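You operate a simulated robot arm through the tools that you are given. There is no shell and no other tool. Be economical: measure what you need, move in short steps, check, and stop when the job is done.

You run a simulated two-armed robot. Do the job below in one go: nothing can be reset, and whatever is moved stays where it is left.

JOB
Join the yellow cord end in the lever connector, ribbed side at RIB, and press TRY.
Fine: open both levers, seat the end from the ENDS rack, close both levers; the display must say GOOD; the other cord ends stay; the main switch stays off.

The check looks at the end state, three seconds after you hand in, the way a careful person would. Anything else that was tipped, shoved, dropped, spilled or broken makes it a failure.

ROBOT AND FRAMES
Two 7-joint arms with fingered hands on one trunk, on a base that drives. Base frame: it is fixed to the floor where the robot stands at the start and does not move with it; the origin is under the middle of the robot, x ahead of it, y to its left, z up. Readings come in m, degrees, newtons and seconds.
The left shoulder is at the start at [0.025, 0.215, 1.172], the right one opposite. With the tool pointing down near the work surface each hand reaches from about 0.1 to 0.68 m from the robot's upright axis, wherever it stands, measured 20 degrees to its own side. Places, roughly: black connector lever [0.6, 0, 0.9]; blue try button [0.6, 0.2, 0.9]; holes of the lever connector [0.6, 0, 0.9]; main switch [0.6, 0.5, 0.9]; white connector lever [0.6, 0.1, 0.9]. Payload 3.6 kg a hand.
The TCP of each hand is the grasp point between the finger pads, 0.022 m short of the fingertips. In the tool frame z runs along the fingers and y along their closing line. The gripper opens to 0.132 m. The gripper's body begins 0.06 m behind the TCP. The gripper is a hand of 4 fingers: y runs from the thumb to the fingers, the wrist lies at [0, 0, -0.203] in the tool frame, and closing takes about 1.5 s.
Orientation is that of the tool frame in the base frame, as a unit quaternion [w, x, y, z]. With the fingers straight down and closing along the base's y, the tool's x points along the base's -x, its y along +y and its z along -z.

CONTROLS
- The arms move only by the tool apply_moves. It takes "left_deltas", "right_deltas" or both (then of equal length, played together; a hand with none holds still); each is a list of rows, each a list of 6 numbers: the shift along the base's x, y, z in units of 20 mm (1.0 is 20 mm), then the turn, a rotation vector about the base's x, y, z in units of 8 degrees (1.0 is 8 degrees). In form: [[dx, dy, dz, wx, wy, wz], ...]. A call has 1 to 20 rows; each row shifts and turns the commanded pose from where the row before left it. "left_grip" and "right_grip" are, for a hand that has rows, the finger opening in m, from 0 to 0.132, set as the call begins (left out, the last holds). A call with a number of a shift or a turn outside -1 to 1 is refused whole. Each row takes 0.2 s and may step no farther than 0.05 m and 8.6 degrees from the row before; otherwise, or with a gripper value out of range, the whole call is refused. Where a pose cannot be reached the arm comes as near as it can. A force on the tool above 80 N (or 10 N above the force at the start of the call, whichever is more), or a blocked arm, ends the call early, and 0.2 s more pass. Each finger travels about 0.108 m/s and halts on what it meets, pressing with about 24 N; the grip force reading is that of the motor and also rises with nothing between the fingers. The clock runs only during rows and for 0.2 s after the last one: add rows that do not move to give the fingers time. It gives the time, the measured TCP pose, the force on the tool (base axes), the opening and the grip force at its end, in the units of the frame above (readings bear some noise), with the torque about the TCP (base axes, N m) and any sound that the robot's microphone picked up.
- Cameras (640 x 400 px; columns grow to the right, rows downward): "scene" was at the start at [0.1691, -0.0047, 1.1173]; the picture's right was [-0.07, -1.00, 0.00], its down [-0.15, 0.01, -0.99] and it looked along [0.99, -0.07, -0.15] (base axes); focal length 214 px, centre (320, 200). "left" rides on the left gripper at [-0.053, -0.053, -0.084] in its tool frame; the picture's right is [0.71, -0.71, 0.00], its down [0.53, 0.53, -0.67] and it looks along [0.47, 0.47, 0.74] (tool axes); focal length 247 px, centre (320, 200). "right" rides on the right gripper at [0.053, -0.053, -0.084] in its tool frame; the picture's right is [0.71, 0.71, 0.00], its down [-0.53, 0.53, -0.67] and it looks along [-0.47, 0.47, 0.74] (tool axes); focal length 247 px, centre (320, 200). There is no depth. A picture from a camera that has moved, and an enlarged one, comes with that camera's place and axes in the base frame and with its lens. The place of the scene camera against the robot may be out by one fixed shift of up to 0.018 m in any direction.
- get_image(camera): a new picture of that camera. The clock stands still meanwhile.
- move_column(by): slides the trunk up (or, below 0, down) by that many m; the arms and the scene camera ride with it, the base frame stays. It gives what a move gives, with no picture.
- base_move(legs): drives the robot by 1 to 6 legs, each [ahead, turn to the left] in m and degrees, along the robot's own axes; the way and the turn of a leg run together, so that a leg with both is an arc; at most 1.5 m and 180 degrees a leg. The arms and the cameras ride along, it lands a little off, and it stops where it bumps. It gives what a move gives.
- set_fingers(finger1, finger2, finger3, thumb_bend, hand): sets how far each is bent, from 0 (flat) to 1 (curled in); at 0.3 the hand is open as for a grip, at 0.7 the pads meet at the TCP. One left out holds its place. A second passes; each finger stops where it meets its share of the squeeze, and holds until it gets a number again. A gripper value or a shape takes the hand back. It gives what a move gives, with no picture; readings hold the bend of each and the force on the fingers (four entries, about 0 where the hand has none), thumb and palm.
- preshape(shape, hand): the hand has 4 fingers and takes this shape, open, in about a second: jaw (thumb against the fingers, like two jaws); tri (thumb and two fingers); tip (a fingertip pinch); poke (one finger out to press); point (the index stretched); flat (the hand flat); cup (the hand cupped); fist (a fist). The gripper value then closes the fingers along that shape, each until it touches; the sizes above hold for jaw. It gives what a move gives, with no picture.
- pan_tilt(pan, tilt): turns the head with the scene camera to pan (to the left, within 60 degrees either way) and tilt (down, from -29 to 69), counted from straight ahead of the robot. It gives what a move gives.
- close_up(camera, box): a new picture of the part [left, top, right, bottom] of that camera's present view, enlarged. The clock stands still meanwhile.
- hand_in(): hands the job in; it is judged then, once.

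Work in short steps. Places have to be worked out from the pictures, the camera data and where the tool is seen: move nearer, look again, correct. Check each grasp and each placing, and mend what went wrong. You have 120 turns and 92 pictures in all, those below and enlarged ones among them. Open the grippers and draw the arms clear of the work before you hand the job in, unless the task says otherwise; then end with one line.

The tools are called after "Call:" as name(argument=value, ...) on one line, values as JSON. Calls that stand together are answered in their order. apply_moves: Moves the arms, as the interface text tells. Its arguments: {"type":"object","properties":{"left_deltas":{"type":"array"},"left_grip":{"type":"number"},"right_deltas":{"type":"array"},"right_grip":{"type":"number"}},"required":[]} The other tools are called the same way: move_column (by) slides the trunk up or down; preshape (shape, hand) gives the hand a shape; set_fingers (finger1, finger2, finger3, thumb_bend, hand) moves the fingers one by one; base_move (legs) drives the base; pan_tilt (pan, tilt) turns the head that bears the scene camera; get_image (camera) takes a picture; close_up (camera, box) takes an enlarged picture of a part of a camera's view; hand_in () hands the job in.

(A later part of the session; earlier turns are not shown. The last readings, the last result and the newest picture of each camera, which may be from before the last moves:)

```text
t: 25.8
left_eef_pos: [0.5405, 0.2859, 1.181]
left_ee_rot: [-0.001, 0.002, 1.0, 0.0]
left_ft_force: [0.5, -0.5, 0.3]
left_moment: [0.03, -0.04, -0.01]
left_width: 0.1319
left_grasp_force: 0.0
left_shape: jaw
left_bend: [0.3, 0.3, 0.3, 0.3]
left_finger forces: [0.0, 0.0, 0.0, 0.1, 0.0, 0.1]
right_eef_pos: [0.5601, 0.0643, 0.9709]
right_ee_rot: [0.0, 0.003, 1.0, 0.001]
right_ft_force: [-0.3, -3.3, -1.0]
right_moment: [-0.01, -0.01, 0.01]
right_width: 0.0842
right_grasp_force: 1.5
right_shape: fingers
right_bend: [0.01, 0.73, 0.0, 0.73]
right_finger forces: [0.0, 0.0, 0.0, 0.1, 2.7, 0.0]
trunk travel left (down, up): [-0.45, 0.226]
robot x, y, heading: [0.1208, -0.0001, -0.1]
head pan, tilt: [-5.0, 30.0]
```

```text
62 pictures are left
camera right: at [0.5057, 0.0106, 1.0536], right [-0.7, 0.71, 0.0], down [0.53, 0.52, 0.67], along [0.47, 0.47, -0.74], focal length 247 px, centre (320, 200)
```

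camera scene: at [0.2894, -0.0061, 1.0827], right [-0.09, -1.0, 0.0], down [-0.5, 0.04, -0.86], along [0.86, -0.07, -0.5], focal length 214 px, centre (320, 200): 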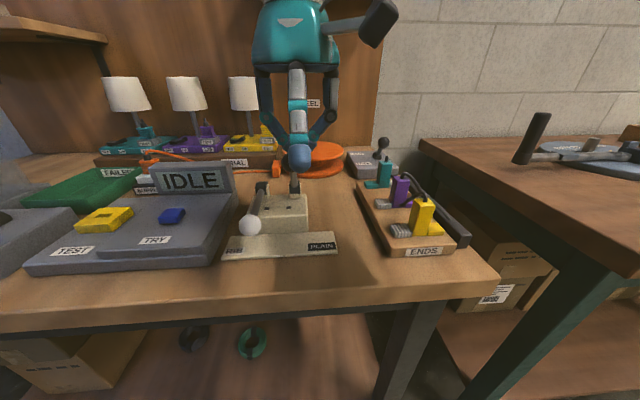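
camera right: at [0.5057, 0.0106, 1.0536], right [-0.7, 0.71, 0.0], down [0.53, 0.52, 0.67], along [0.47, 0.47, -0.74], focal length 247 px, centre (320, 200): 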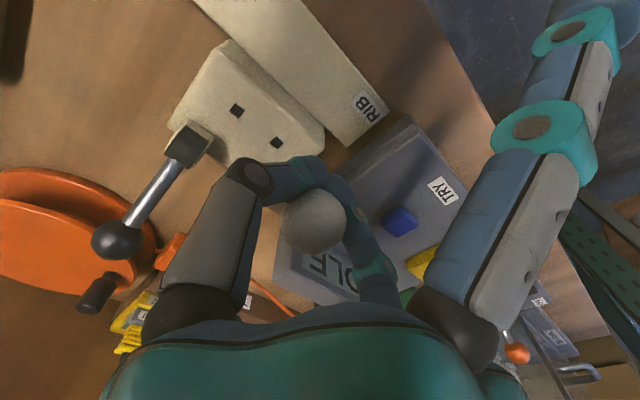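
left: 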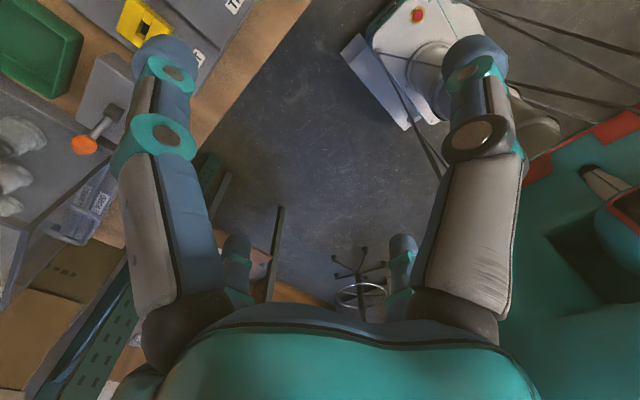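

Lever ≈48°, fingers under/in front of the knob. I continue pushing up and back.

Call:
apply_moves(right_deltas=[[0.5, 0, 0.5, 0, 0, 0], [0.55, 0, 0.4, 0, 0, 0], [0.6, 0, 0.3, 0, 0, 0], [0.6, 0, 0.2, 0, 0, 0], [0.6, 0, 0.1, 0, 0, 0], [0.6, 0, 0, 0, 0, 0], [0.6, 0, 0, 0, 0, 0], [0.6, 0, -0.1, 0, 0, 0], [0.6, 0, -0.1, 0, 0, 0]])

Call:
get_image(camera="right")

Call:
close_up(camera="scene", box=[180, 80, 360, 260])

```text
t: 28.0
left_eef_pos: [0.5395, 0.2872, 1.1814]
left_ee_rot: [0.0, 0.003, 1.0, 0.0]
left_ft_force: [1.1, -0.2, 0.0]
left_moment: [0.02, 0.02, 0.01]
left_width: 0.1318
left_grasp_force: 0.1
left_shape: jaw
left_bend: [0.3, 0.3, 0.3, 0.3]
left_finger forces: [0.0, 0.0, 0.1, 0.0, 0.0, 0.0]
right_eef_pos: [0.7102, 0.006, 1.0245]
right_ee_rot: [0.017, 0.065, 0.998, 0.018]
right_ft_force: [0.2, 0.0, 0.5]
right_moment: [-0.03, 0.03, 0.03]
right_width: 0.084
right_grasp_force: 0.0
right_shape: fingers
right_bend: [0.01, 0.73, 0.0, 0.73]
right_finger forces: [0.0, 0.0, 0.0, 0.0, 0.0, 0.0]
trunk travel left (down, up): [-0.45, 0.226]
robot x, y, heading: [0.1219, 0.0003, 0.3]
head pan, tilt: [-5.0, 30.0]
stopped in row 9 (right hand): the arm was blocked; the commanded pose is now the measured one
```

```text
61 pictures are left
camera right: at [0.646, -0.0434, 1.1041], right [-0.61, 0.79, 0.01], down [0.57, 0.43, 0.7], along [0.55, 0.43, -0.71], focal length 247 px, centre (320, 200)
```

right: 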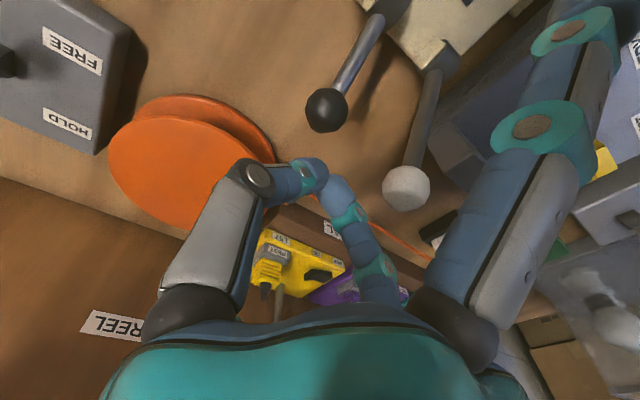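

```text
2.22 times, centred on (270, 170) of scene
camera zoom: at [0.2873, -0.0057, 1.0831], right [-0.09, -1.0, 0.0], down [-0.5, 0.04, -0.87], along [0.86, -0.07, -0.5], focal length 477 px, centre (431, 267)
```

zoom: 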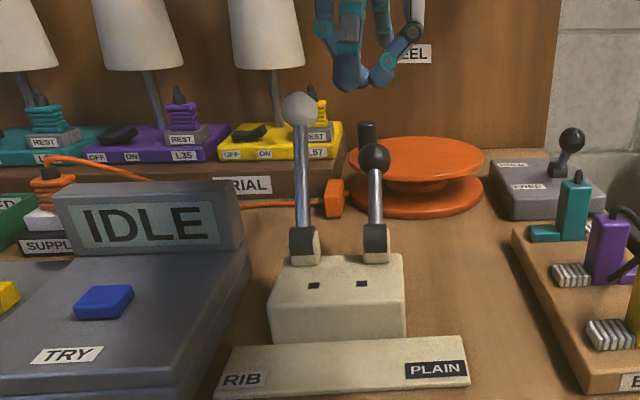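

The white lever reached its stop and the hand slid off to the side behind the levers; both levers stand open and nothing else looks disturbed. I rise straight up, undo the small twist, then retreat.

Call:
apply_moves(right_deltas=[[0, -0.2, 1, 0, 0, 0], [0, -0.2, 1, 0, 0, 0], [0, -0.2, 1, 0, 0, 0], [-0.5, -0.5, 1, 0, 0, 0], [-1, -1, 0.5, -0.13, 0.12, 0.46], [-1, -1, 0, -0.13, 0.12, 0.46], [-1, -1, 0, 0, 0, 0], [-1, -1, 0, 0, 0, 0], [-1, -1, 0, 0, 0, 0], [-1, -1, 0, 0, 0, 0], [-1, -1, 0, 0, 0, 0], [-1, -1, 0, 0, 0, 0]])

Call:
get_image(camera="scene")

Call:
get_image(camera="right")

```text
t: 30.6
left_eef_pos: [0.5408, 0.2871, 1.181]
left_ee_rot: [0.0, 0.002, 1.0, 0.0]
left_ft_force: [0.0, 0.5, -0.5]
left_moment: [-0.03, 0.04, 0.0]
left_width: 0.1321
left_grasp_force: 0.1
left_shape: jaw
left_bend: [0.3, 0.3, 0.3, 0.3]
left_finger forces: [0.0, 0.0, 0.1, 0.1, 0.0, 0.0]
right_eef_pos: [0.7162, -0.0982, 1.1603]
right_ee_rot: [-0.002, -0.003, 1.0, 0.0]
right_ft_force: [0.3, 0.0, 0.6]
right_moment: [0.03, 0.02, -0.01]
right_width: 0.084
right_grasp_force: 0.1
right_shape: fingers
right_bend: [0.01, 0.73, 0.0, 0.73]
right_finger forces: [0.0, 0.1, 0.0, 0.1, 0.0, 0.0]
right hand out of reach, approached as far as the arm can: row 4, 5, 6, 7, 8, 9, 10, 11, 12
trunk travel left (down, up): [-0.45, 0.226]
robot x, y, heading: [0.1177, 0.0023, 0.1]
head pan, tilt: [-5.0, 30.0]
```

```text
59 pictures are left
camera scene: at [0.2876, -0.0063, 1.0831], right [-0.09, -1.0, 0.0], down [-0.5, 0.04, -0.87], along [0.86, -0.07, -0.5], focal length 214 px, centre (320, 200)
```

scene: 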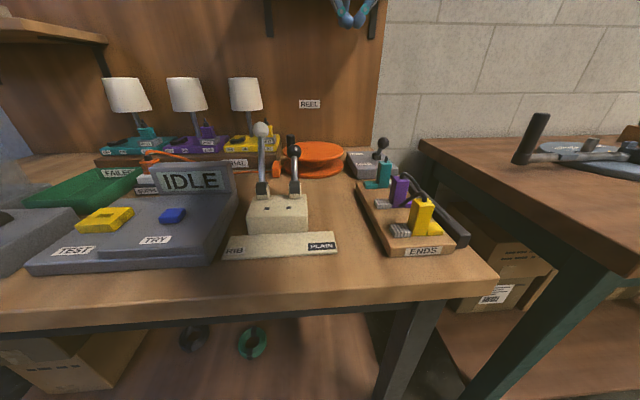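

```text
58 pictures are left
camera right: at [0.6624, -0.1522, 1.243], right [-0.71, 0.7, 0.0], down [0.52, 0.53, 0.67], along [0.47, 0.47, -0.74], focal length 247 px, centre (320, 200)
```

right: 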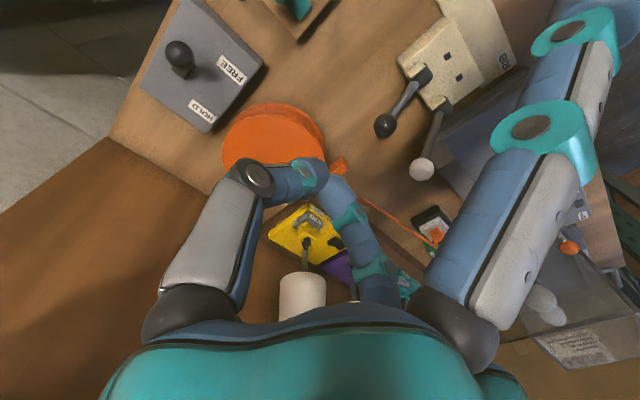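

The arm lags (reach limit, commanded pose clamped). I retry a pure backward move at this height.

Call:
apply_moves(right_deltas=[[-1, 0, 0, 0, 0, 0], [-1, 0, 0, 0, 0, 0], [-1, 0, 0, 0, 0, 0], [-1, 0, 0, 0, 0, 0], [-1, 0, 0, 0, 0, 0], [-1, 0, 0, 0, 0, 0], [-1, 0, 0, 0, 0, 0]])

```text
t: 32.2
left_eef_pos: [0.5393, 0.287, 1.181]
left_ee_rot: [0.0, 0.001, 1.0, 0.001]
left_ft_force: [0.1, 0.2, -0.9]
left_moment: [0.01, 0.0, -0.02]
left_width: 0.132
left_grasp_force: 0.0
left_shape: jaw
left_bend: [0.3, 0.3, 0.3, 0.3]
left_finger forces: [0.0, 0.0, 0.0, 0.0, 0.0, 0.0]
right_eef_pos: [0.7013, -0.0742, 1.181]
right_ee_rot: [-0.002, -0.002, 1.0, 0.0]
right_ft_force: [-0.8, -0.5, -0.9]
right_moment: [-0.04, 0.05, -0.01]
right_width: 0.0841
right_grasp_force: 0.1
right_shape: fingers
right_bend: [0.01, 0.73, 0.0, 0.73]
right_finger forces: [0.0, 0.1, 0.1, 0.1, 0.0, 0.0]
right hand out of reach, approached as far as the arm can: row 1, 2, 3, 4, 5, 6, 7
trunk travel left (down, up): [-0.45, 0.226]
robot x, y, heading: [0.1182, -0.0011, 0.2]
head pan, tilt: [-5.0, 30.0]
```

Still stuck in an awkward posture; I try lowering and moving to the right side.

Call:
apply_moves(right_deltas=[[0, -1, -0.5, 0, 0, 0], [0, -1, -0.5, 0, 0, 0], [0, -1, -0.5, 0, 0, 0], [0, -1, -0.5, 0, 0, 0], [-0.5, -1, -0.5, 0, 0, 0], [-0.5, -1, 0, 0, 0, 0]])

Call:
get_image(camera="scene")

```text
t: 33.6
left_eef_pos: [0.5389, 0.2858, 1.1813]
left_ee_rot: [0.0, 0.001, 1.0, 0.0]
left_ft_force: [0.1, 0.0, -0.2]
left_moment: [0.01, -0.02, 0.01]
left_width: 0.1318
left_grasp_force: 0.1
left_shape: jaw
left_bend: [0.3, 0.3, 0.3, 0.3]
left_finger forces: [0.0, 0.0, 0.0, 0.0, 0.0, 0.1]
right_eef_pos: [0.7398, -0.1832, 1.1471]
right_ee_rot: [-0.002, -0.003, 1.0, 0.0]
right_ft_force: [0.2, 0.5, -0.4]
right_moment: [0.03, -0.01, -0.01]
right_width: 0.084
right_grasp_force: 0.1
right_shape: fingers
right_bend: [0.01, 0.73, 0.0, 0.73]
right_finger forces: [0.0, 0.1, 0.1, 0.0, 0.1, 0.0]
right hand out of reach, approached as far as the arm can: row 1, 2, 3, 4, 5, 6
trunk travel left (down, up): [-0.45, 0.226]
robot x, y, heading: [0.1192, -0.0039, 0.3]
head pan, tilt: [-5.0, 30.0]
```

```text
57 pictures are left
camera scene: at [0.2876, -0.0064, 1.0831], right [-0.09, -1.0, 0.0], down [-0.5, 0.04, -0.87], along [0.86, -0.07, -0.5], focal length 214 px, centre (320, 200)
```

scene: 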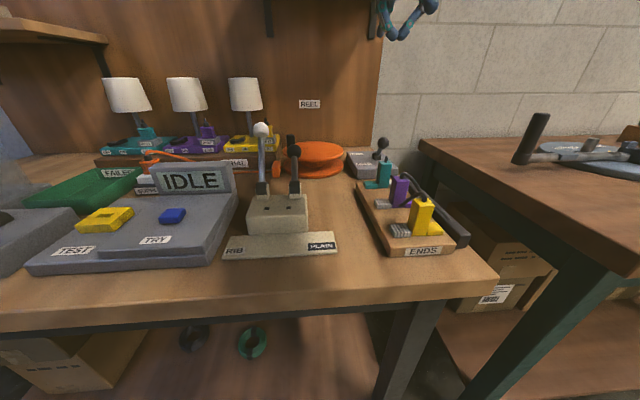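

The arm seems stretched straight (singular). I try moving inward combined with tool rotation to unlock the elbow.

Call:
apply_moves(right_deltas=[[-1, 0, -1, 0, -0.8, 0], [-1, 0, -1, 0, -0.8, 0], [-1, 0, -1, 0, -0.8, 0], [-1, 0, 0, 0, 0.8, 0], [-1, 0, 0, 0, 0.8, 0], [-1, 0, 0, 0, 0.8, 0]])

```text
t: 35.0
left_eef_pos: [0.5399, 0.2859, 1.1804]
left_ee_rot: [0.0, 0.002, 1.0, 0.0]
left_ft_force: [0.9, -0.2, 0.1]
left_moment: [-0.03, 0.02, -0.01]
left_width: 0.1317
left_grasp_force: 0.2
left_shape: jaw
left_bend: [0.3, 0.3, 0.3, 0.3]
left_finger forces: [0.0, 0.0, 0.0, 0.0, 0.0, 0.0]
right_eef_pos: [0.7399, -0.1591, 1.1394]
right_ee_rot: [0.0, -0.001, 1.0, 0.001]
right_ft_force: [-0.4, -0.5, -0.2]
right_moment: [0.03, 0.0, 0.01]
right_width: 0.0841
right_grasp_force: 0.1
right_shape: fingers
right_bend: [0.0, 0.73, 0.0, 0.73]
right_finger forces: [0.0, 0.0, 0.0, 0.0, 0.0, 0.1]
right hand out of reach, approached as far as the arm can: row 1, 2, 3, 5
trunk travel left (down, up): [-0.45, 0.226]
robot x, y, heading: [0.1221, 0.0014, -0.0]
head pan, tilt: [-5.0, 30.0]
```

Some rows were in reach this time; I repeat a backward move.

Call:
apply_moves(right_deltas=[[-0.5, 0, 0, 0, 0, 0], [-0.5, 0, 0, 0, 0, 0], [-1, 0, 0, 0, 0, 0], [-1, 0, 0, 0, 0, 0], [-1, 0, 0, 0, 0, 0]])

```text
t: 36.2
left_eef_pos: [0.5406, 0.2861, 1.1811]
left_ee_rot: [-0.001, 0.002, 1.0, 0.0]
left_ft_force: [-0.2, 0.2, 0.8]
left_moment: [-0.03, 0.01, 0.02]
left_width: 0.1318
left_grasp_force: 0.1
left_shape: jaw
left_bend: [0.3, 0.3, 0.3, 0.3]
left_finger forces: [0.1, 0.0, 0.0, 0.0, 0.0, 0.1]
right_eef_pos: [0.7316, -0.1493, 1.1506]
right_ee_rot: [-0.001, -0.002, 1.0, 0.0]
right_ft_force: [-0.5, -0.2, -0.8]
right_moment: [0.01, -0.02, -0.03]
right_width: 0.0843
right_grasp_force: 0.0
right_shape: fingers
right_bend: [0.0, 0.73, 0.0, 0.73]
right_finger forces: [0.0, 0.0, 0.0, 0.0, 0.1, 0.0]
right hand out of reach, approached as far as the arm can: row 1, 2, 3, 4, 5
trunk travel left (down, up): [-0.45, 0.226]
robot x, y, heading: [0.1221, -0.0023, 0.3]
head pan, tilt: [-5.0, 30.0]
```

I look level with the head to see what surrounds the hand (the LEADS shelf is nearby).

Call:
pan_tilt(pan=-10, tilt=0)

Call:
get_image(camera="scene")

Call:
get_image(camera="right")

```text
t: 37.1
left_eef_pos: [0.5395, 0.2866, 1.182]
left_ee_rot: [-0.001, 0.001, 1.0, 0.0]
left_ft_force: [0.2, 0.0, -0.4]
left_moment: [0.0, 0.0, 0.0]
left_width: 0.1319
left_grasp_force: 0.0
left_shape: jaw
left_bend: [0.3, 0.3, 0.3, 0.3]
left_finger forces: [0.1, 0.0, 0.0, 0.1, 0.1, 0.0]
right_eef_pos: [0.7312, -0.1499, 1.1515]
right_ee_rot: [-0.002, -0.003, 1.0, 0.0]
right_ft_force: [0.9, 0.2, 0.4]
right_moment: [0.03, -0.01, -0.02]
right_width: 0.0841
right_grasp_force: 0.1
right_shape: fingers
right_bend: [0.0, 0.73, 0.0, 0.73]
right_finger forces: [0.1, 0.0, 0.0, 0.0, 0.1, 0.0]
trunk travel left (down, up): [-0.45, 0.226]
robot x, y, heading: [0.12, 0.0002, -0.2]
head pan, tilt: [-10.0, 0.0]
```

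```text
56 pictures are left
camera scene: at [0.2863, -0.0138, 1.1313], right [-0.17, -0.99, 0.0], down [0.0, 0.0, -1.0], along [0.99, -0.17, 0.0], focal length 214 px, centre (320, 200)
```

scene: 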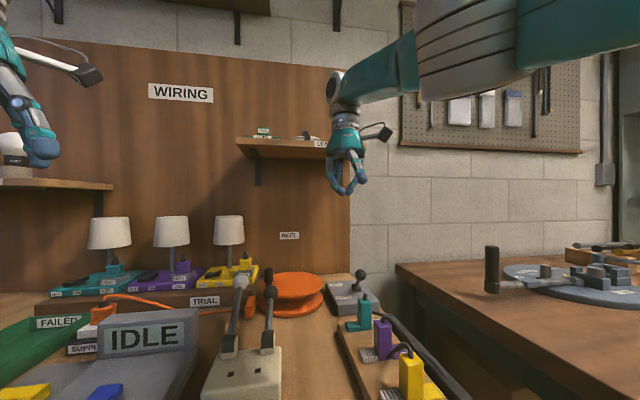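

```text
55 pictures are left
camera right: at [0.6787, -0.2031, 1.2346], right [-0.71, 0.7, 0.0], down [0.53, 0.53, 0.67], along [0.47, 0.47, -0.75], focal length 247 px, centre (320, 200)
```

right: 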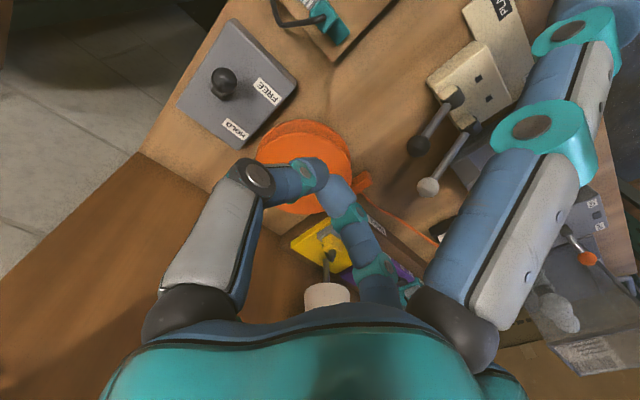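

The arm is stretched straight, clear of the shelf. I drive back 0.2 m to have free space and then try unlocking with tangential moves (up).

Call:
base_move(legs=[[-0.2, 0]])

Call:
apply_moves(right_deltas=[[-0.5, 0, 1, 0, 0, 0], [-0.5, 0, 1, 0, 0, 0], [-0.5, 0, 1, 0, 0, 0], [-0.5, 0, 1, 0, 0, 0], [-0.5, 0, 1, 0, 0, 0], [-1, 0, 0, 0, 0, 0], [-1, 0, 0, 0, 0, 0]])

```text
t: 38.8
left_eef_pos: [0.3366, 0.2851, 1.1823]
left_ee_rot: [0.0, 0.002, 1.0, 0.0]
left_ft_force: [-0.3, 0.3, -0.3]
left_moment: [-0.02, -0.02, 0.0]
left_width: 0.132
left_grasp_force: 0.0
left_shape: jaw
left_bend: [0.3, 0.3, 0.3, 0.3]
left_finger forces: [0.1, 0.0, 0.0, 0.0, 0.0, 0.0]
right_eef_pos: [0.5275, -0.1517, 1.1507]
right_ee_rot: [-0.001, -0.002, 1.0, 0.0]
right_ft_force: [0.1, -0.7, 0.2]
right_moment: [-0.02, -0.04, 0.0]
right_width: 0.0843
right_grasp_force: 0.1
right_shape: fingers
right_bend: [0.0, 0.73, 0.0, 0.73]
right_finger forces: [0.0, 0.0, 0.1, 0.0, 0.0, 0.0]
trunk travel left (down, up): [-0.45, 0.226]
robot x, y, heading: [-0.0759, -0.0005, 0.3]
head pan, tilt: [-10.0, 0.0]
```

```text
t: 40.4
left_eef_pos: [0.3369, 0.2856, 1.1805]
left_ee_rot: [0.0, 0.002, 1.0, 0.0]
left_ft_force: [0.3, 1.1, 0.1]
left_moment: [-0.01, -0.02, -0.02]
left_width: 0.1324
left_grasp_force: 0.1
left_shape: jaw
left_bend: [0.3, 0.3, 0.3, 0.3]
left_finger forces: [0.1, 0.0, 0.0, 0.1, 0.0, 0.0]
right_eef_pos: [0.483, -0.1409, 1.2626]
right_ee_rot: [-0.002, -0.002, 1.0, 0.0]
right_ft_force: [0.1, -0.2, 0.3]
right_moment: [0.01, 0.0, -0.01]
right_width: 0.0842
right_grasp_force: 0.1
right_shape: fingers
right_bend: [0.0, 0.73, 0.0, 0.73]
right_finger forces: [0.0, 0.0, 0.0, 0.0, 0.0, 0.1]
right hand out of reach, approached as far as the arm can: row 1, 2, 4, 6, 7
trunk travel left (down, up): [-0.45, 0.226]
robot x, y, heading: [-0.0836, -0.0007, 0.0]
head pan, tilt: [-10.0, 0.0]
```

Up didn't unlock it; now tangentially down, then back.

Call:
apply_moves(right_deltas=[[0.3, -0.5, -1, 0, 0, 0], [0.3, -0.5, -1, 0, 0, 0], [0.3, -0.5, -1, 0, 0, 0], [0.2, -0.5, -1, 0, 0, 0], [0, -0.5, -1, 0, 0, 0], [0, -0.5, -1, 0, 0, 0], [0, -0.5, -1, 0, 0, 0], [0, -0.5, -1, 0, 0, 0], [-1, 0, 0, 0, 0, 0], [-1, 0, 0, 0, 0, 0], [-1, 0, 0, 0, 0, 0]])

```text
t: 42.8
left_eef_pos: [0.3374, 0.2857, 1.1815]
left_ee_rot: [0.0, 0.003, 1.0, -0.001]
left_ft_force: [-0.5, 0.4, 0.2]
left_moment: [-0.01, 0.0, -0.01]
left_width: 0.1317
left_grasp_force: 0.2
left_shape: jaw
left_bend: [0.3, 0.3, 0.3, 0.3]
left_finger forces: [0.0, 0.1, 0.1, 0.1, 0.0, 0.0]
right_eef_pos: [0.5482, -0.2165, 1.1154]
right_ee_rot: [-0.002, -0.002, 1.0, 0.0]
right_ft_force: [0.0, -0.1, -0.9]
right_moment: [-0.01, 0.0, 0.02]
right_width: 0.0842
right_grasp_force: 0.1
right_shape: fingers
right_bend: [0.0, 0.73, 0.0, 0.73]
right_finger forces: [0.0, 0.0, 0.0, 0.1, 0.1, 0.1]
right hand out of reach, approached as far as the arm can: row 1, 2, 3, 4, 5, 6, 7, 8, 9, 10, 11
trunk travel left (down, up): [-0.45, 0.226]
robot x, y, heading: [-0.0822, -0.0017, -0.1]
head pan, tilt: [-10.0, 0.0]
```

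Still straight. I try the sideways tangential direction (to the left), then back.

Call:
apply_moves(right_deltas=[[-0.5, 1, 0.5, 0, 0, 0], [-0.5, 1, 0.5, 0, 0, 0], [-0.5, 1, 0.5, 0, 0, 0], [-0.5, 1, 0.5, 0, 0, 0], [-0.5, 1, 0, 0, 0, 0], [-0.5, 1, 0, 0, 0, 0], [-0.7, 1, 0, 0, 0, 0], [-0.7, 1, 0, 0, 0, 0], [-1, 0.5, 0, 0, 0, 0], [-1, 0, 0, 0, 0, 0], [-1, 0, 0, 0, 0, 0]])

```text
t: 45.4
left_eef_pos: [0.3379, 0.2851, 1.1819]
left_ee_rot: [-0.001, 0.002, 1.0, 0.0]
left_ft_force: [-0.2, -0.1, 0.2]
left_moment: [0.02, -0.01, -0.05]
left_width: 0.132
left_grasp_force: 0.1
left_shape: jaw
left_bend: [0.3, 0.3, 0.3, 0.3]
left_finger forces: [0.0, 0.0, 0.0, 0.0, 0.0, 0.0]
right_eef_pos: [0.4905, -0.0563, 1.1639]
right_ee_rot: [-0.023, 0.038, 0.999, 0.013]
right_ft_force: [0.6, -0.6, -0.2]
right_moment: [0.04, 0.01, -0.02]
right_width: 0.0841
right_grasp_force: 0.1
right_shape: fingers
right_bend: [0.0, 0.73, 0.0, 0.73]
right_finger forces: [0.1, 0.0, 0.1, 0.1, 0.1, 0.0]
right hand out of reach, approached as far as the arm can: row 1, 2, 3, 5, 6, 7, 8, 9, 10, 11
trunk travel left (down, up): [-0.45, 0.226]
robot x, y, heading: [-0.0837, -0.0008, 0.1]
head pan, tilt: [-10.0, 0.0]
stopped in row 11 (right hand): the arm was blocked; the commanded pose is now the measured one
```

A "blocked" reset happened and the wrist moved in slightly; I try backward again.

Call:
apply_moves(right_deltas=[[-1, 0, 0, 0, 0, 0], [-1, 0, 0, 0, 0, 0], [-1, -0.5, 0, 0, 0, 0], [-1, -0.5, 0, 0, 0, 0]])

Call:
get_image(camera="scene")

```text
t: 46.4
left_eef_pos: [0.3375, 0.2853, 1.1829]
left_ee_rot: [-0.001, 0.003, 1.0, 0.0]
left_ft_force: [0.1, -0.4, -0.4]
left_moment: [0.03, 0.0, 0.03]
left_width: 0.1319
left_grasp_force: 0.1
left_shape: jaw
left_bend: [0.3, 0.3, 0.3, 0.3]
left_finger forces: [0.0, 0.0, 0.0, 0.1, 0.0, 0.0]
right_eef_pos: [0.4822, -0.0524, 1.171]
right_ee_rot: [-0.031, 0.047, 0.998, 0.014]
right_ft_force: [0.5, 0.0, 0.5]
right_moment: [-0.04, 0.02, 0.06]
right_width: 0.0843
right_grasp_force: 0.0
right_shape: fingers
right_bend: [0.0, 0.73, 0.0, 0.73]
right_finger forces: [0.0, 0.1, 0.0, 0.0, 0.0, 0.1]
right hand out of reach, approached as far as the arm can: row 1, 2, 3, 4
trunk travel left (down, up): [-0.45, 0.226]
robot x, y, heading: [-0.0827, 0.0, -0.1]
head pan, tilt: [-10.0, 0.0]
```

```text
54 pictures are left
camera scene: at [0.083, -0.0143, 1.1314], right [-0.17, -0.98, 0.0], down [0.0, 0.0, -1.0], along [0.98, -0.17, 0.0], focal length 214 px, centre (320, 200)
```

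scene: 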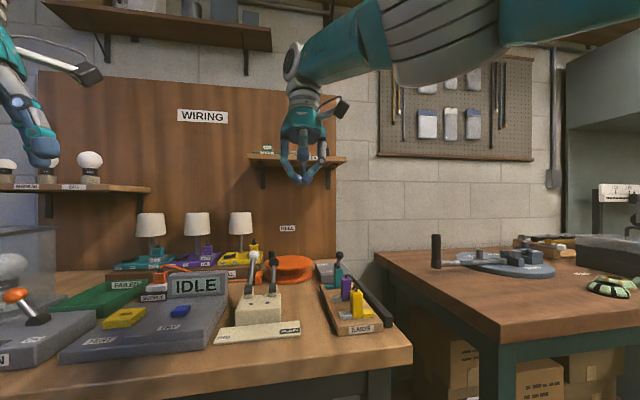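

I try the opposite tangential direction (right and up), ending with backward.

Call:
apply_moves(right_deltas=[[-0.5, -1, 0.3, 0, 0, 0], [-0.5, -1, 0.3, 0, 0, 0], [-0.5, -1, 0.3, 0, 0, 0], [-0.5, -1, 0.3, 0, 0, 0], [-0.5, -1, 0.3, 0, 0, 0], [-0.5, -1, 0.3, 0, 0, 0], [-0.5, -1, 0.3, 0, 0, 0], [-0.5, -1, 0, 0, 0, 0], [-0.5, -1, 0, 0, 0, 0], [-0.7, -1, 0, 0, 0, 0], [-0.7, -1, 0, 0, 0, 0], [-0.7, -1, 0, 0, 0, 0], [-0.7, -1, 0, 0, 0, 0], [-1, -0.5, 0, 0, 0, 0], [-1, 0, 0, 0, 0, 0]])

```text
t: 49.5
left_eef_pos: [0.3368, 0.2846, 1.1837]
left_ee_rot: [-0.001, 0.003, 1.0, 0.001]
left_ft_force: [0.1, -0.4, 0.3]
left_moment: [0.01, 0.01, -0.02]
left_width: 0.1316
left_grasp_force: 0.0
left_shape: jaw
left_bend: [0.3, 0.3, 0.3, 0.3]
left_finger forces: [0.0, 0.0, 0.0, 0.0, 0.1, 0.0]
right_eef_pos: [0.4305, -0.2713, 1.249]
right_ee_rot: [-0.02, 0.033, 0.999, 0.012]
right_ft_force: [0.1, -0.7, 0.2]
right_moment: [0.02, 0.02, -0.04]
right_width: 0.0841
right_grasp_force: 0.1
right_shape: fingers
right_bend: [0.0, 0.73, 0.0, 0.73]
right_finger forces: [0.0, 0.0, 0.0, 0.0, 0.0, 0.1]
right hand out of reach, approached as far as the arm can: row 1, 2, 3, 4, 5, 6, 7, 8, 9, 10, 11
trunk travel left (down, up): [-0.45, 0.226]
robot x, y, heading: [-0.0791, -0.0012, 0.1]
head pan, tilt: [-10.0, 0.0]
```

Unlocked. I straighten the tool, pull the hand in, and drive ahead 0.2 m again; head back down.

Call:
apply_moves(right_deltas=[[-1, 0, 0, -0.17, -0.29, 0.47], [-1, 0, 0, 0, 0, 0], [-1, 0, 0, 0, 0, 0], [-1, 0, 0, 0, 0, 0], [-1, 0, -0.5, 0, 0, 0], [-1, 0, -0.5, 0, 0, 0], [-1, 0, -0.5, 0, 0, 0]])

Call:
base_move(legs=[[0.2, 0]])

Call:
pan_tilt(pan=-5, tilt=32)

Call:
preshape(hand="right", shape="tip")

Call:
get_image(camera="scene")

Call:
get_image(camera="right")

```text
t: 51.1
left_eef_pos: [0.3369, 0.2859, 1.1828]
left_ee_rot: [0.0, 0.003, 1.0, 0.0]
left_ft_force: [0.4, 0.2, 0.2]
left_moment: [0.01, -0.01, 0.02]
left_width: 0.1321
left_grasp_force: 0.1
left_shape: jaw
left_bend: [0.3, 0.3, 0.3, 0.3]
left_finger forces: [0.0, 0.0, 0.1, 0.0, 0.0, 0.0]
right_eef_pos: [0.2913, -0.2726, 1.2192]
right_ee_rot: [0.001, 0.001, 1.0, 0.001]
right_ft_force: [0.1, -0.1, 0.4]
right_moment: [-0.01, 0.04, -0.02]
right_width: 0.0841
right_grasp_force: 0.0
right_shape: fingers
right_bend: [0.0, 0.73, 0.0, 0.73]
right_finger forces: [0.0, 0.0, 0.0, 0.0, 0.0, 0.1]
trunk travel left (down, up): [-0.45, 0.226]
robot x, y, heading: [-0.081, -0.0, -0.1]
head pan, tilt: [-10.0, 0.0]
```

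```text
t: 52.8
left_eef_pos: [0.5406, 0.2854, 1.1817]
left_ee_rot: [-0.001, 0.002, 1.0, 0.001]
left_ft_force: [0.0, 0.9, -0.4]
left_moment: [-0.01, 0.03, 0.0]
left_width: 0.1319
left_grasp_force: 0.0
left_shape: jaw
left_bend: [0.3, 0.3, 0.3, 0.3]
left_finger forces: [0.1, 0.0, 0.1, 0.1, 0.1, 0.0]
right_eef_pos: [0.4939, -0.2723, 1.2189]
right_ee_rot: [0.0, 0.0, 1.0, 0.0]
right_ft_force: [-0.5, 0.4, 0.2]
right_moment: [-0.01, 0.02, 0.0]
right_width: 0.0842
right_grasp_force: 0.0
right_shape: fingers
right_bend: [0.0, 0.73, 0.0, 0.73]
right_finger forces: [0.1, 0.0, 0.1, 0.0, 0.0, 0.1]
trunk travel left (down, up): [-0.45, 0.226]
robot x, y, heading: [0.1226, -0.0005, 0.1]
head pan, tilt: [-10.0, 0.0]
```

```text
t: 53.7
left_eef_pos: [0.5388, 0.2863, 1.1829]
left_ee_rot: [0.0, 0.002, 1.0, 0.0]
left_ft_force: [0.1, -0.1, 0.6]
left_moment: [0.05, -0.02, 0.03]
left_width: 0.132
left_grasp_force: 0.0
left_shape: jaw
left_bend: [0.3, 0.3, 0.3, 0.3]
left_finger forces: [0.0, 0.0, 0.1, 0.0, 0.0, 0.1]
right_eef_pos: [0.4933, -0.2706, 1.2185]
right_ee_rot: [-0.001, 0.0, 1.0, 0.0]
right_ft_force: [0.4, 0.7, 1.0]
right_moment: [-0.03, 0.01, -0.03]
right_width: 0.0843
right_grasp_force: 0.2
right_shape: fingers
right_bend: [0.0, 0.73, 0.0, 0.73]
right_finger forces: [0.0, 0.0, 0.0, 0.1, 0.0, 0.0]
trunk travel left (down, up): [-0.45, 0.226]
robot x, y, heading: [0.1211, -0.0, 0.0]
head pan, tilt: [-5.0, 32.0]
```

```text
t: 54.6
left_eef_pos: [0.539, 0.2855, 1.1838]
left_ee_rot: [-0.001, 0.003, 1.0, 0.0]
left_ft_force: [1.0, 0.0, -0.4]
left_moment: [0.01, 0.01, -0.02]
left_width: 0.1318
left_grasp_force: 0.1
left_shape: jaw
left_bend: [0.3, 0.3, 0.3, 0.3]
left_finger forces: [0.0, 0.0, 0.1, 0.0, 0.0, 0.0]
right_eef_pos: [0.494, -0.2717, 1.2201]
right_ee_rot: [0.0, 0.0, 1.0, 0.0]
right_ft_force: [-0.3, -0.6, -0.1]
right_moment: [-0.03, 0.03, 0.02]
right_width: 0.132
right_grasp_force: 0.1
right_shape: tip
right_bend: [0.1, 0.3, 0.1, 0.3]
right_finger forces: [0.1, 0.0, 0.1, 0.1, 0.0, 0.0]
trunk travel left (down, up): [-0.45, 0.226]
robot x, y, heading: [0.121, 0.0024, 0.2]
head pan, tilt: [-5.0, 32.0]
```

```text
53 pictures are left
camera scene: at [0.2852, -0.0064, 1.08], right [-0.09, -1.0, 0.0], down [-0.53, 0.05, -0.85], along [0.84, -0.07, -0.53], focal length 214 px, centre (320, 200)
```

scene: 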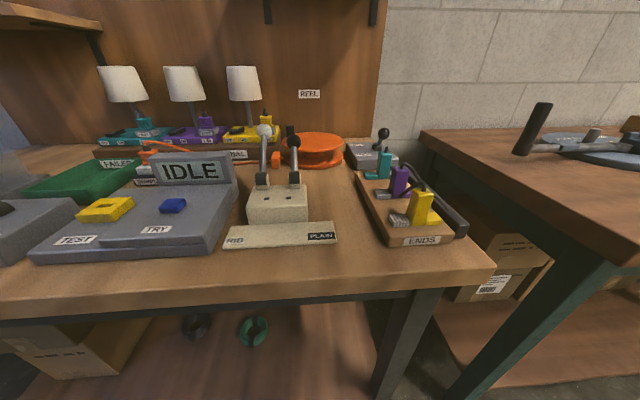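

```text
52 pictures are left
camera right: at [0.4393, -0.3258, 1.3026], right [-0.71, 0.71, 0.0], down [0.53, 0.53, 0.67], along [0.47, 0.47, -0.74], focal length 247 px, centre (320, 200)
```

right: 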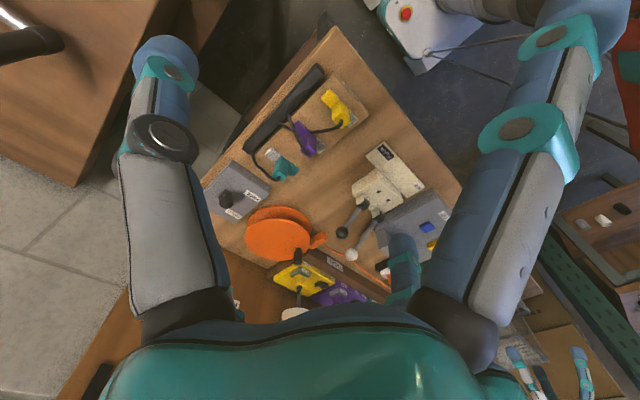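

Base back at x=0.12. I'll pinch the yellow grip along x, so I yaw the right hand −90° and move above the yellow end.

Call:
set_fingers(hand="right", finger1=0, finger3=0, finger2=0.5, thumb_bend=0.5)

Call:
apply_moves(right_deltas=[[0.16, 0.38, -0.5, 0, 0, -0.9375], [0.16, 0.38, -0.5, 0, 0, -0.9375], [0.16, 0.38, -0.5, 0, 0, -0.9375], [0.16, 0.38, -0.5, 0, 0, -0.9375], [0.16, 0.38, -0.5, 0, 0, -0.9375], [0.16, 0.38, -0.7, 0, 0, -0.9375], [0.16, 0.38, -0.8, 0, 0, -0.9375], [0.16, 0.38, -0.8, 0, 0, -0.9375], [0.16, 0.38, -0.8, 0, 0, -0.9375], [0.16, 0.38, -0.9, 0, 0, -0.9375], [0.16, 0.38, -0.9, 0, 0, -0.9375], [0.16, 0.38, -0.9, 0, 0, -0.9375], [0, 0, -1, 0, 0, 0], [0, 0, -1, 0, 0, 0]])

Call:
get_image(camera="right")

```text
t: 55.6
left_eef_pos: [0.5393, 0.2863, 1.1821]
left_ee_rot: [0.0, 0.002, 1.0, 0.0]
left_ft_force: [-0.9, 0.5, 0.5]
left_moment: [-0.02, 0.01, 0.0]
left_width: 0.1321
left_grasp_force: 0.1
left_shape: jaw
left_bend: [0.3, 0.3, 0.3, 0.3]
left_finger forces: [0.1, 0.0, 0.0, 0.0, 0.0, 0.0]
right_eef_pos: [0.4947, -0.2725, 1.2207]
right_ee_rot: [-0.001, -0.001, 1.0, 0.0]
right_ft_force: [0.6, -1.2, 0.2]
right_moment: [0.01, 0.03, -0.03]
right_width: 0.0933
right_grasp_force: 0.1
right_shape: fingers
right_bend: [0.01, 0.5, 0.01, 0.5]
right_finger forces: [0.0, 0.0, 0.1, 0.1, 0.0, 0.0]
trunk travel left (down, up): [-0.45, 0.226]
robot x, y, heading: [0.1192, -0.0012, -0.0]
head pan, tilt: [-5.0, 32.0]
```

```text
t: 58.6
left_eef_pos: [0.5407, 0.286, 1.1824]
left_ee_rot: [0.0, 0.001, 1.0, 0.0]
left_ft_force: [0.4, 0.3, -0.5]
left_moment: [0.0, 0.02, 0.01]
left_width: 0.1317
left_grasp_force: 0.0
left_shape: jaw
left_bend: [0.3, 0.3, 0.3, 0.3]
left_finger forces: [0.0, 0.1, 0.2, 0.1, 0.0, 0.0]
right_eef_pos: [0.758, -0.2919, 1.0825]
right_ee_rot: [-0.007, 0.667, 0.745, -0.002]
right_ft_force: [-0.4, 0.7, -0.7]
right_moment: [0.05, 0.0, 0.03]
right_width: 0.0934
right_grasp_force: 0.1
right_shape: fingers
right_bend: [0.01, 0.5, 0.01, 0.5]
right_finger forces: [0.2, 0.1, 0.0, 0.0, 0.0, 0.0]
right hand out of reach, approached as far as the arm can: row 7, 8, 9, 10, 11, 12, 13, 14
trunk travel left (down, up): [-0.45, 0.226]
robot x, y, heading: [0.1201, 0.0004, 0.1]
head pan, tilt: [-5.0, 32.0]
```

```text
51 pictures are left
camera right: at [0.6993, -0.2459, 1.1668], right [0.62, 0.78, 0.0], down [0.59, -0.47, 0.66], along [0.51, -0.41, -0.75], focal length 247 px, centre (320, 200)
```

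right: 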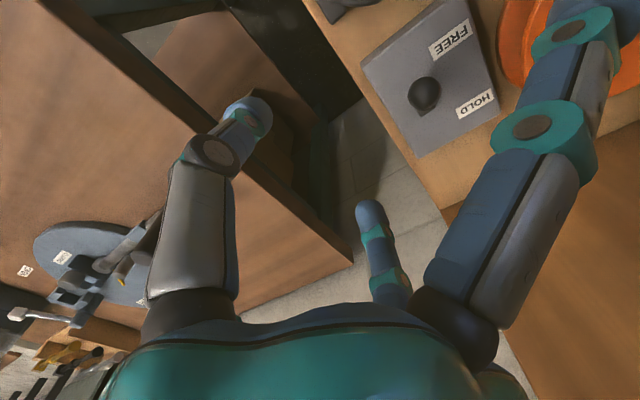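

The −90° yaw wasn't feasible and the arm flew to a stretched pose. I raise, rotate back and pull back.

Call:
apply_moves(right_deltas=[[-0.5, -0.5, 0.8, 0, 0, 0.9], [-0.5, -0.5, 0.8, 0, 0, 0.9], [-0.5, -0.5, 0.8, 0, 0, 0.9], [-0.5, -0.5, 0.8, 0, 0, 0.9], [-0.5, -0.5, 0.5, 0, 0, 0.9], [-0.5, -0.5, 0.5, 0, 0, 0.9], [-0.5, -1, 0.5, 0, 0, 0.9], [-1, -1, 0, 0, 0, 0.9], [-1, -1, 0, 0, 0, 0.9], [-1, 0, 0, 0, 0, 0.9], [-1, 0, 0, 0, 0, 0.9]])

```text
t: 61.0
left_eef_pos: [0.5395, 0.2868, 1.1836]
left_ee_rot: [0.0, 0.001, 1.0, 0.0]
left_ft_force: [0.5, 0.0, 0.4]
left_moment: [-0.03, 0.02, 0.03]
left_width: 0.1319
left_grasp_force: 0.1
left_shape: jaw
left_bend: [0.3, 0.3, 0.3, 0.3]
left_finger forces: [0.1, 0.0, 0.0, 0.0, 0.0, 0.0]
right_eef_pos: [0.7022, -0.4268, 1.2101]
right_ee_rot: [-0.004, 0.042, 0.999, -0.003]
right_ft_force: [0.0, -0.2, 0.5]
right_moment: [-0.03, 0.01, 0.02]
right_width: 0.0934
right_grasp_force: 0.0
right_shape: fingers
right_bend: [0.01, 0.5, 0.01, 0.5]
right_finger forces: [0.0, 0.0, 0.0, 0.1, 0.0, 0.0]
right hand out of reach, approached as far as the arm can: row 1, 2, 3, 4, 5, 6, 7, 8, 9, 10, 11
trunk travel left (down, up): [-0.45, 0.226]
robot x, y, heading: [0.1227, 0.0013, 0.1]
head pan, tilt: [-5.0, 32.0]
```

Stretched again; I sweep back left and then right as unlocked it before.

Call:
apply_moves(right_deltas=[[-0.3, 1, 0.2, 0, 0, 0], [-0.3, 1, 0.2, 0, 0, 0], [-0.3, 1, 0.2, 0, 0, 0], [-0.3, 1, 0.2, 0, 0, 0], [-0.3, 1, 0.2, 0, 0, 0.3], [-0.3, 1, 0, 0, 0, 0.3], [-0.5, -1, 0.3, 0, 0, 0], [-0.5, -1, 0.3, 0, 0, 0], [-0.5, -1, 0.3, 0, 0, 0], [-0.5, -1, 0.3, 0, 0, 0], [-0.7, -1, 0, 0, 0, 0], [-0.7, -1, 0, 0, 0, 0], [-1, -1, 0, 0, 0, 0], [-1, -0.5, 0, 0, 0, 0], [-1, 0, 0, 0, 0, 0], [-1, 0, 0, 0, 0, 0]])

```text
t: 64.4
left_eef_pos: [0.5385, 0.2864, 1.1826]
left_ee_rot: [0.0, 0.002, 1.0, 0.0]
left_ft_force: [0.7, 0.7, 0.2]
left_moment: [0.02, -0.04, -0.04]
left_width: 0.1319
left_grasp_force: 0.0
left_shape: jaw
left_bend: [0.3, 0.3, 0.3, 0.3]
left_finger forces: [0.1, 0.0, 0.0, 0.0, 0.1, 0.0]
right_eef_pos: [0.5804, -0.4726, 1.2802]
right_ee_rot: [-0.001, 0.0, 1.0, -0.003]
right_ft_force: [-0.9, -0.1, -0.3]
right_moment: [-0.02, -0.02, 0.01]
right_width: 0.0934
right_grasp_force: 0.0
right_shape: fingers
right_bend: [0.01, 0.5, 0.01, 0.5]
right_finger forces: [0.1, 0.0, 0.1, 0.0, 0.0, 0.1]
right hand out of reach, approached as far as the arm can: row 1, 2, 3, 4, 5, 6, 7, 8, 9, 10, 11
trunk travel left (down, up): [-0.45, 0.226]
robot x, y, heading: [0.1229, 0.0015, -0.0]
head pan, tilt: [-5.0, 32.0]
```

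Unlocked again. I bring the hand to a comfortable place and test yaw in the positive direction in small calls.

Call:
apply_moves(right_deltas=[[-1, 1, -0.3, 0, 0, 0], [-1, 1, -0.3, 0, 0, 0], [-1, 1, -0.3, 0, 0, 0], [-1, 1, -0.3, 0, 0, 0], [-1, 1, -0.3, 0, 0, 0], [0, 1, -0.3, 0, 0, 0], [0, 1, -0.3, 0, 0, 0], [0, 1, -0.3, 0, 0, 0], [0, 1, -0.3, 0, 0, 0], [0, 0, 0, 0, 0, 0.9], [0, 0, 0, 0, 0, 0.9], [0, 0, 0, 0, 0, 0.9], [0, 0, 0, 0, 0, 0.9]])

```text
t: 67.2
left_eef_pos: [0.539, 0.2867, 1.1822]
left_ee_rot: [0.001, 0.002, 1.0, 0.0]
left_ft_force: [-0.1, -0.1, 0.0]
left_moment: [0.0, -0.03, -0.06]
left_width: 0.1321
left_grasp_force: 0.0
left_shape: jaw
left_bend: [0.3, 0.3, 0.3, 0.3]
left_finger forces: [0.1, 0.0, 0.1, 0.0, 0.0, 0.1]
right_eef_pos: [0.4804, -0.2928, 1.2264]
right_ee_rot: [-0.002, -0.25, 0.968, -0.004]
right_ft_force: [0.0, -0.6, -0.3]
right_moment: [0.02, 0.03, -0.01]
right_width: 0.0931
right_grasp_force: 0.1
right_shape: fingers
right_bend: [0.01, 0.5, 0.01, 0.5]
right_finger forces: [0.0, 0.0, 0.0, 0.0, 0.0, 0.0]
trunk travel left (down, up): [-0.45, 0.226]
robot x, y, heading: [0.119, -0.004, -0.2]
head pan, tilt: [-5.0, 32.0]
```

Yaw +29° is fine. I continue in steps.

Call:
apply_moves(right_deltas=[[0, 0, 0, 0, 0, 0.9], [0, 0, 0, 0, 0, 0.9], [0, 0, 0, 0, 0, 0.9]])

Call:
apply_moves(right_deltas=[[0, 0, 0, 0, 0, 0.9], [0, 0, 0, 0, 0, 0.9]])

```text
t: 68.0
left_eef_pos: [0.5382, 0.2864, 1.183]
left_ee_rot: [-0.001, 0.002, 1.0, 0.0]
left_ft_force: [-1.1, 0.0, 0.0]
left_moment: [0.01, 0.0, 0.0]
left_width: 0.1318
left_grasp_force: 0.0
left_shape: jaw
left_bend: [0.3, 0.3, 0.3, 0.3]
left_finger forces: [0.0, 0.0, 0.0, 0.1, 0.1, 0.0]
right_eef_pos: [0.4809, -0.2911, 1.2266]
right_ee_rot: [-0.001, -0.427, 0.904, -0.004]
right_ft_force: [-0.6, -0.2, -0.7]
right_moment: [0.04, 0.01, 0.01]
right_width: 0.0934
right_grasp_force: 0.0
right_shape: fingers
right_bend: [0.01, 0.5, 0.01, 0.5]
right_finger forces: [0.0, 0.0, 0.0, 0.0, 0.0, 0.0]
trunk travel left (down, up): [-0.45, 0.226]
robot x, y, heading: [0.1213, -0.0007, 0.3]
head pan, tilt: [-5.0, 32.0]
```

```text
t: 68.6
left_eef_pos: [0.5383, 0.2863, 1.1834]
left_ee_rot: [0.0, 0.002, 1.0, 0.0]
left_ft_force: [0.2, 0.4, -0.4]
left_moment: [0.0, 0.0, 0.0]
left_width: 0.1318
left_grasp_force: 0.0
left_shape: jaw
left_bend: [0.3, 0.3, 0.3, 0.3]
left_finger forces: [0.0, 0.0, 0.0, 0.1, 0.1, 0.0]
right_eef_pos: [0.4809, -0.2906, 1.2268]
right_ee_rot: [-0.001, -0.536, 0.844, -0.005]
right_ft_force: [0.4, 0.1, -0.7]
right_moment: [0.01, -0.02, 0.01]
right_width: 0.0934
right_grasp_force: 0.0
right_shape: fingers
right_bend: [0.01, 0.5, 0.01, 0.5]
right_finger forces: [0.0, 0.0, 0.0, 0.1, 0.0, 0.0]
trunk travel left (down, up): [-0.45, 0.226]
robot x, y, heading: [0.1186, 0.0014, 0.2]
head pan, tilt: [-5.0, 32.0]
```

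65° and holding. I go on to 90°.

Call:
apply_moves(right_deltas=[[0, 0, 0, 0, 0, 0.8], [0, 0, 0, 0, 0, 0.8], [0, 0, 0, 0, 0, 0.8], [0, 0, 0, 0, 0, 0.75]])

```text
t: 69.6
left_eef_pos: [0.5391, 0.2864, 1.1834]
left_ee_rot: [0.0, 0.001, 1.0, 0.0]
left_ft_force: [0.2, -0.4, -0.4]
left_moment: [0.03, 0.0, -0.02]
left_width: 0.1321
left_grasp_force: 0.2
left_shape: jaw
left_bend: [0.3, 0.3, 0.3, 0.3]
left_finger forces: [0.0, 0.1, 0.1, 0.1, 0.0, 0.1]
right_eef_pos: [0.481, -0.2917, 1.226]
right_ee_rot: [0.0, 0.707, -0.707, 0.004]
right_ft_force: [-0.7, 0.0, 0.3]
right_moment: [0.0, 0.01, -0.01]
right_width: 0.0931
right_grasp_force: 0.0
right_shape: fingers
right_bend: [0.01, 0.5, 0.01, 0.5]
right_finger forces: [0.0, 0.1, 0.0, 0.0, 0.0, 0.0]
trunk travel left (down, up): [-0.45, 0.226]
robot x, y, heading: [0.1218, -0.002, 0.2]
head pan, tilt: [-5.0, 32.0]
```

Yaw +90° works. I move over the yellow end, staying above.

Call:
apply_moves(right_deltas=[[0.4, 0.9, -0.5, 0, 0, 0], [0.4, 0.9, -0.5, 0, 0, 0], [0.4, 0.9, -0.5, 0, 0, 0], [0.4, 0.9, -0.8, 0, 0, 0], [0.4, 0.9, -0.8, 0, 0, 0], [0.4, 0.9, -0.8, 0, 0, 0], [0.2, 0.4, -1, 0, 0, 0], [0, 0, -1, 0, 0, 0], [0, 0, -1, 0, 0, 0], [0, 0, -1, 0, 0, 0], [0, 0, -1, 0, 0, 0], [0, 0, -0.9, 0, 0, 0]])

Call:
get_image(camera="right")

Call:
close_up(camera="scene", box=[340, 120, 480, 260])

```text
t: 72.2
left_eef_pos: [0.5384, 0.2869, 1.1821]
left_ee_rot: [-0.001, 0.002, 1.0, 0.0]
left_ft_force: [0.3, -0.2, -0.3]
left_moment: [0.02, -0.01, 0.04]
left_width: 0.1317
left_grasp_force: 0.0
left_shape: jaw
left_bend: [0.3, 0.3, 0.3, 0.3]
left_finger forces: [0.1, 0.0, 0.0, 0.0, 0.0, 0.0]
right_eef_pos: [0.5331, -0.1748, 1.0298]
right_ee_rot: [0.0, -0.706, 0.708, -0.005]
right_ft_force: [0.9, 0.4, -0.5]
right_moment: [-0.04, -0.03, -0.01]
right_width: 0.0934
right_grasp_force: 0.0
right_shape: fingers
right_bend: [0.01, 0.5, 0.01, 0.5]
right_finger forces: [0.0, 0.0, 0.0, 0.0, 0.1, 0.0]
trunk travel left (down, up): [-0.45, 0.226]
robot x, y, heading: [0.121, 0.001, 0.1]
head pan, tilt: [-5.0, 32.0]
```

```text
50 pictures are left
camera right: at [0.585, -0.2288, 1.1141], right [-0.71, -0.71, 0.0], down [-0.53, 0.53, 0.66], along [-0.47, 0.47, -0.75], focal length 247 px, centre (320, 200)
```

right: 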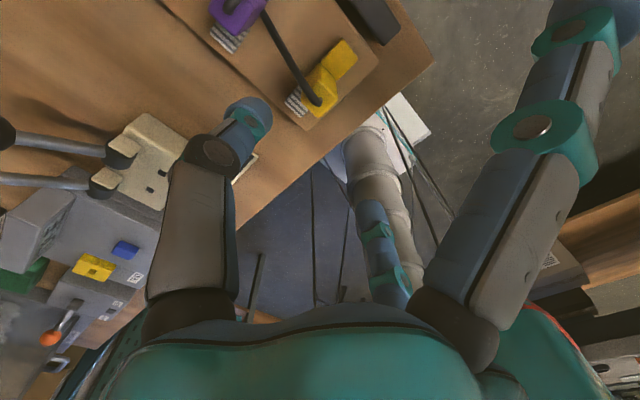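

```text
2.86 times, centred on (410, 190) of scene
camera zoom: at [0.2854, -0.0064, 1.0799], right [-0.09, -1.0, 0.0], down [-0.53, 0.05, -0.85], along [0.84, -0.07, -0.53], focal length 613 px, centre (63, 229)
```

zoom: 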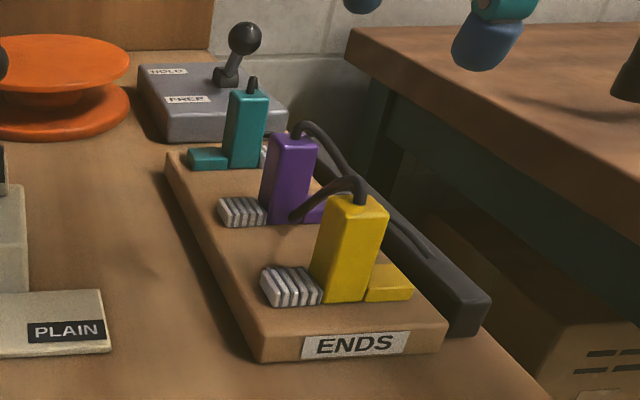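

I enlarge the right view of the yellow end.

Call:
close_up(camera="right", box=[260, 20, 380, 140])

```text
3.33 times, centred on (320, 80) of right
camera zoom: at [0.585, -0.2288, 1.1141], right [-0.71, -0.71, 0.0], down [-0.53, 0.53, 0.66], along [-0.47, 0.47, -0.75], focal length 823 px, centre (320, 600)
```

zoom: 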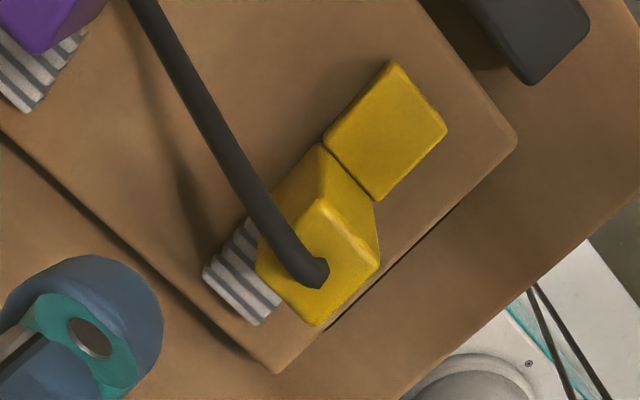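

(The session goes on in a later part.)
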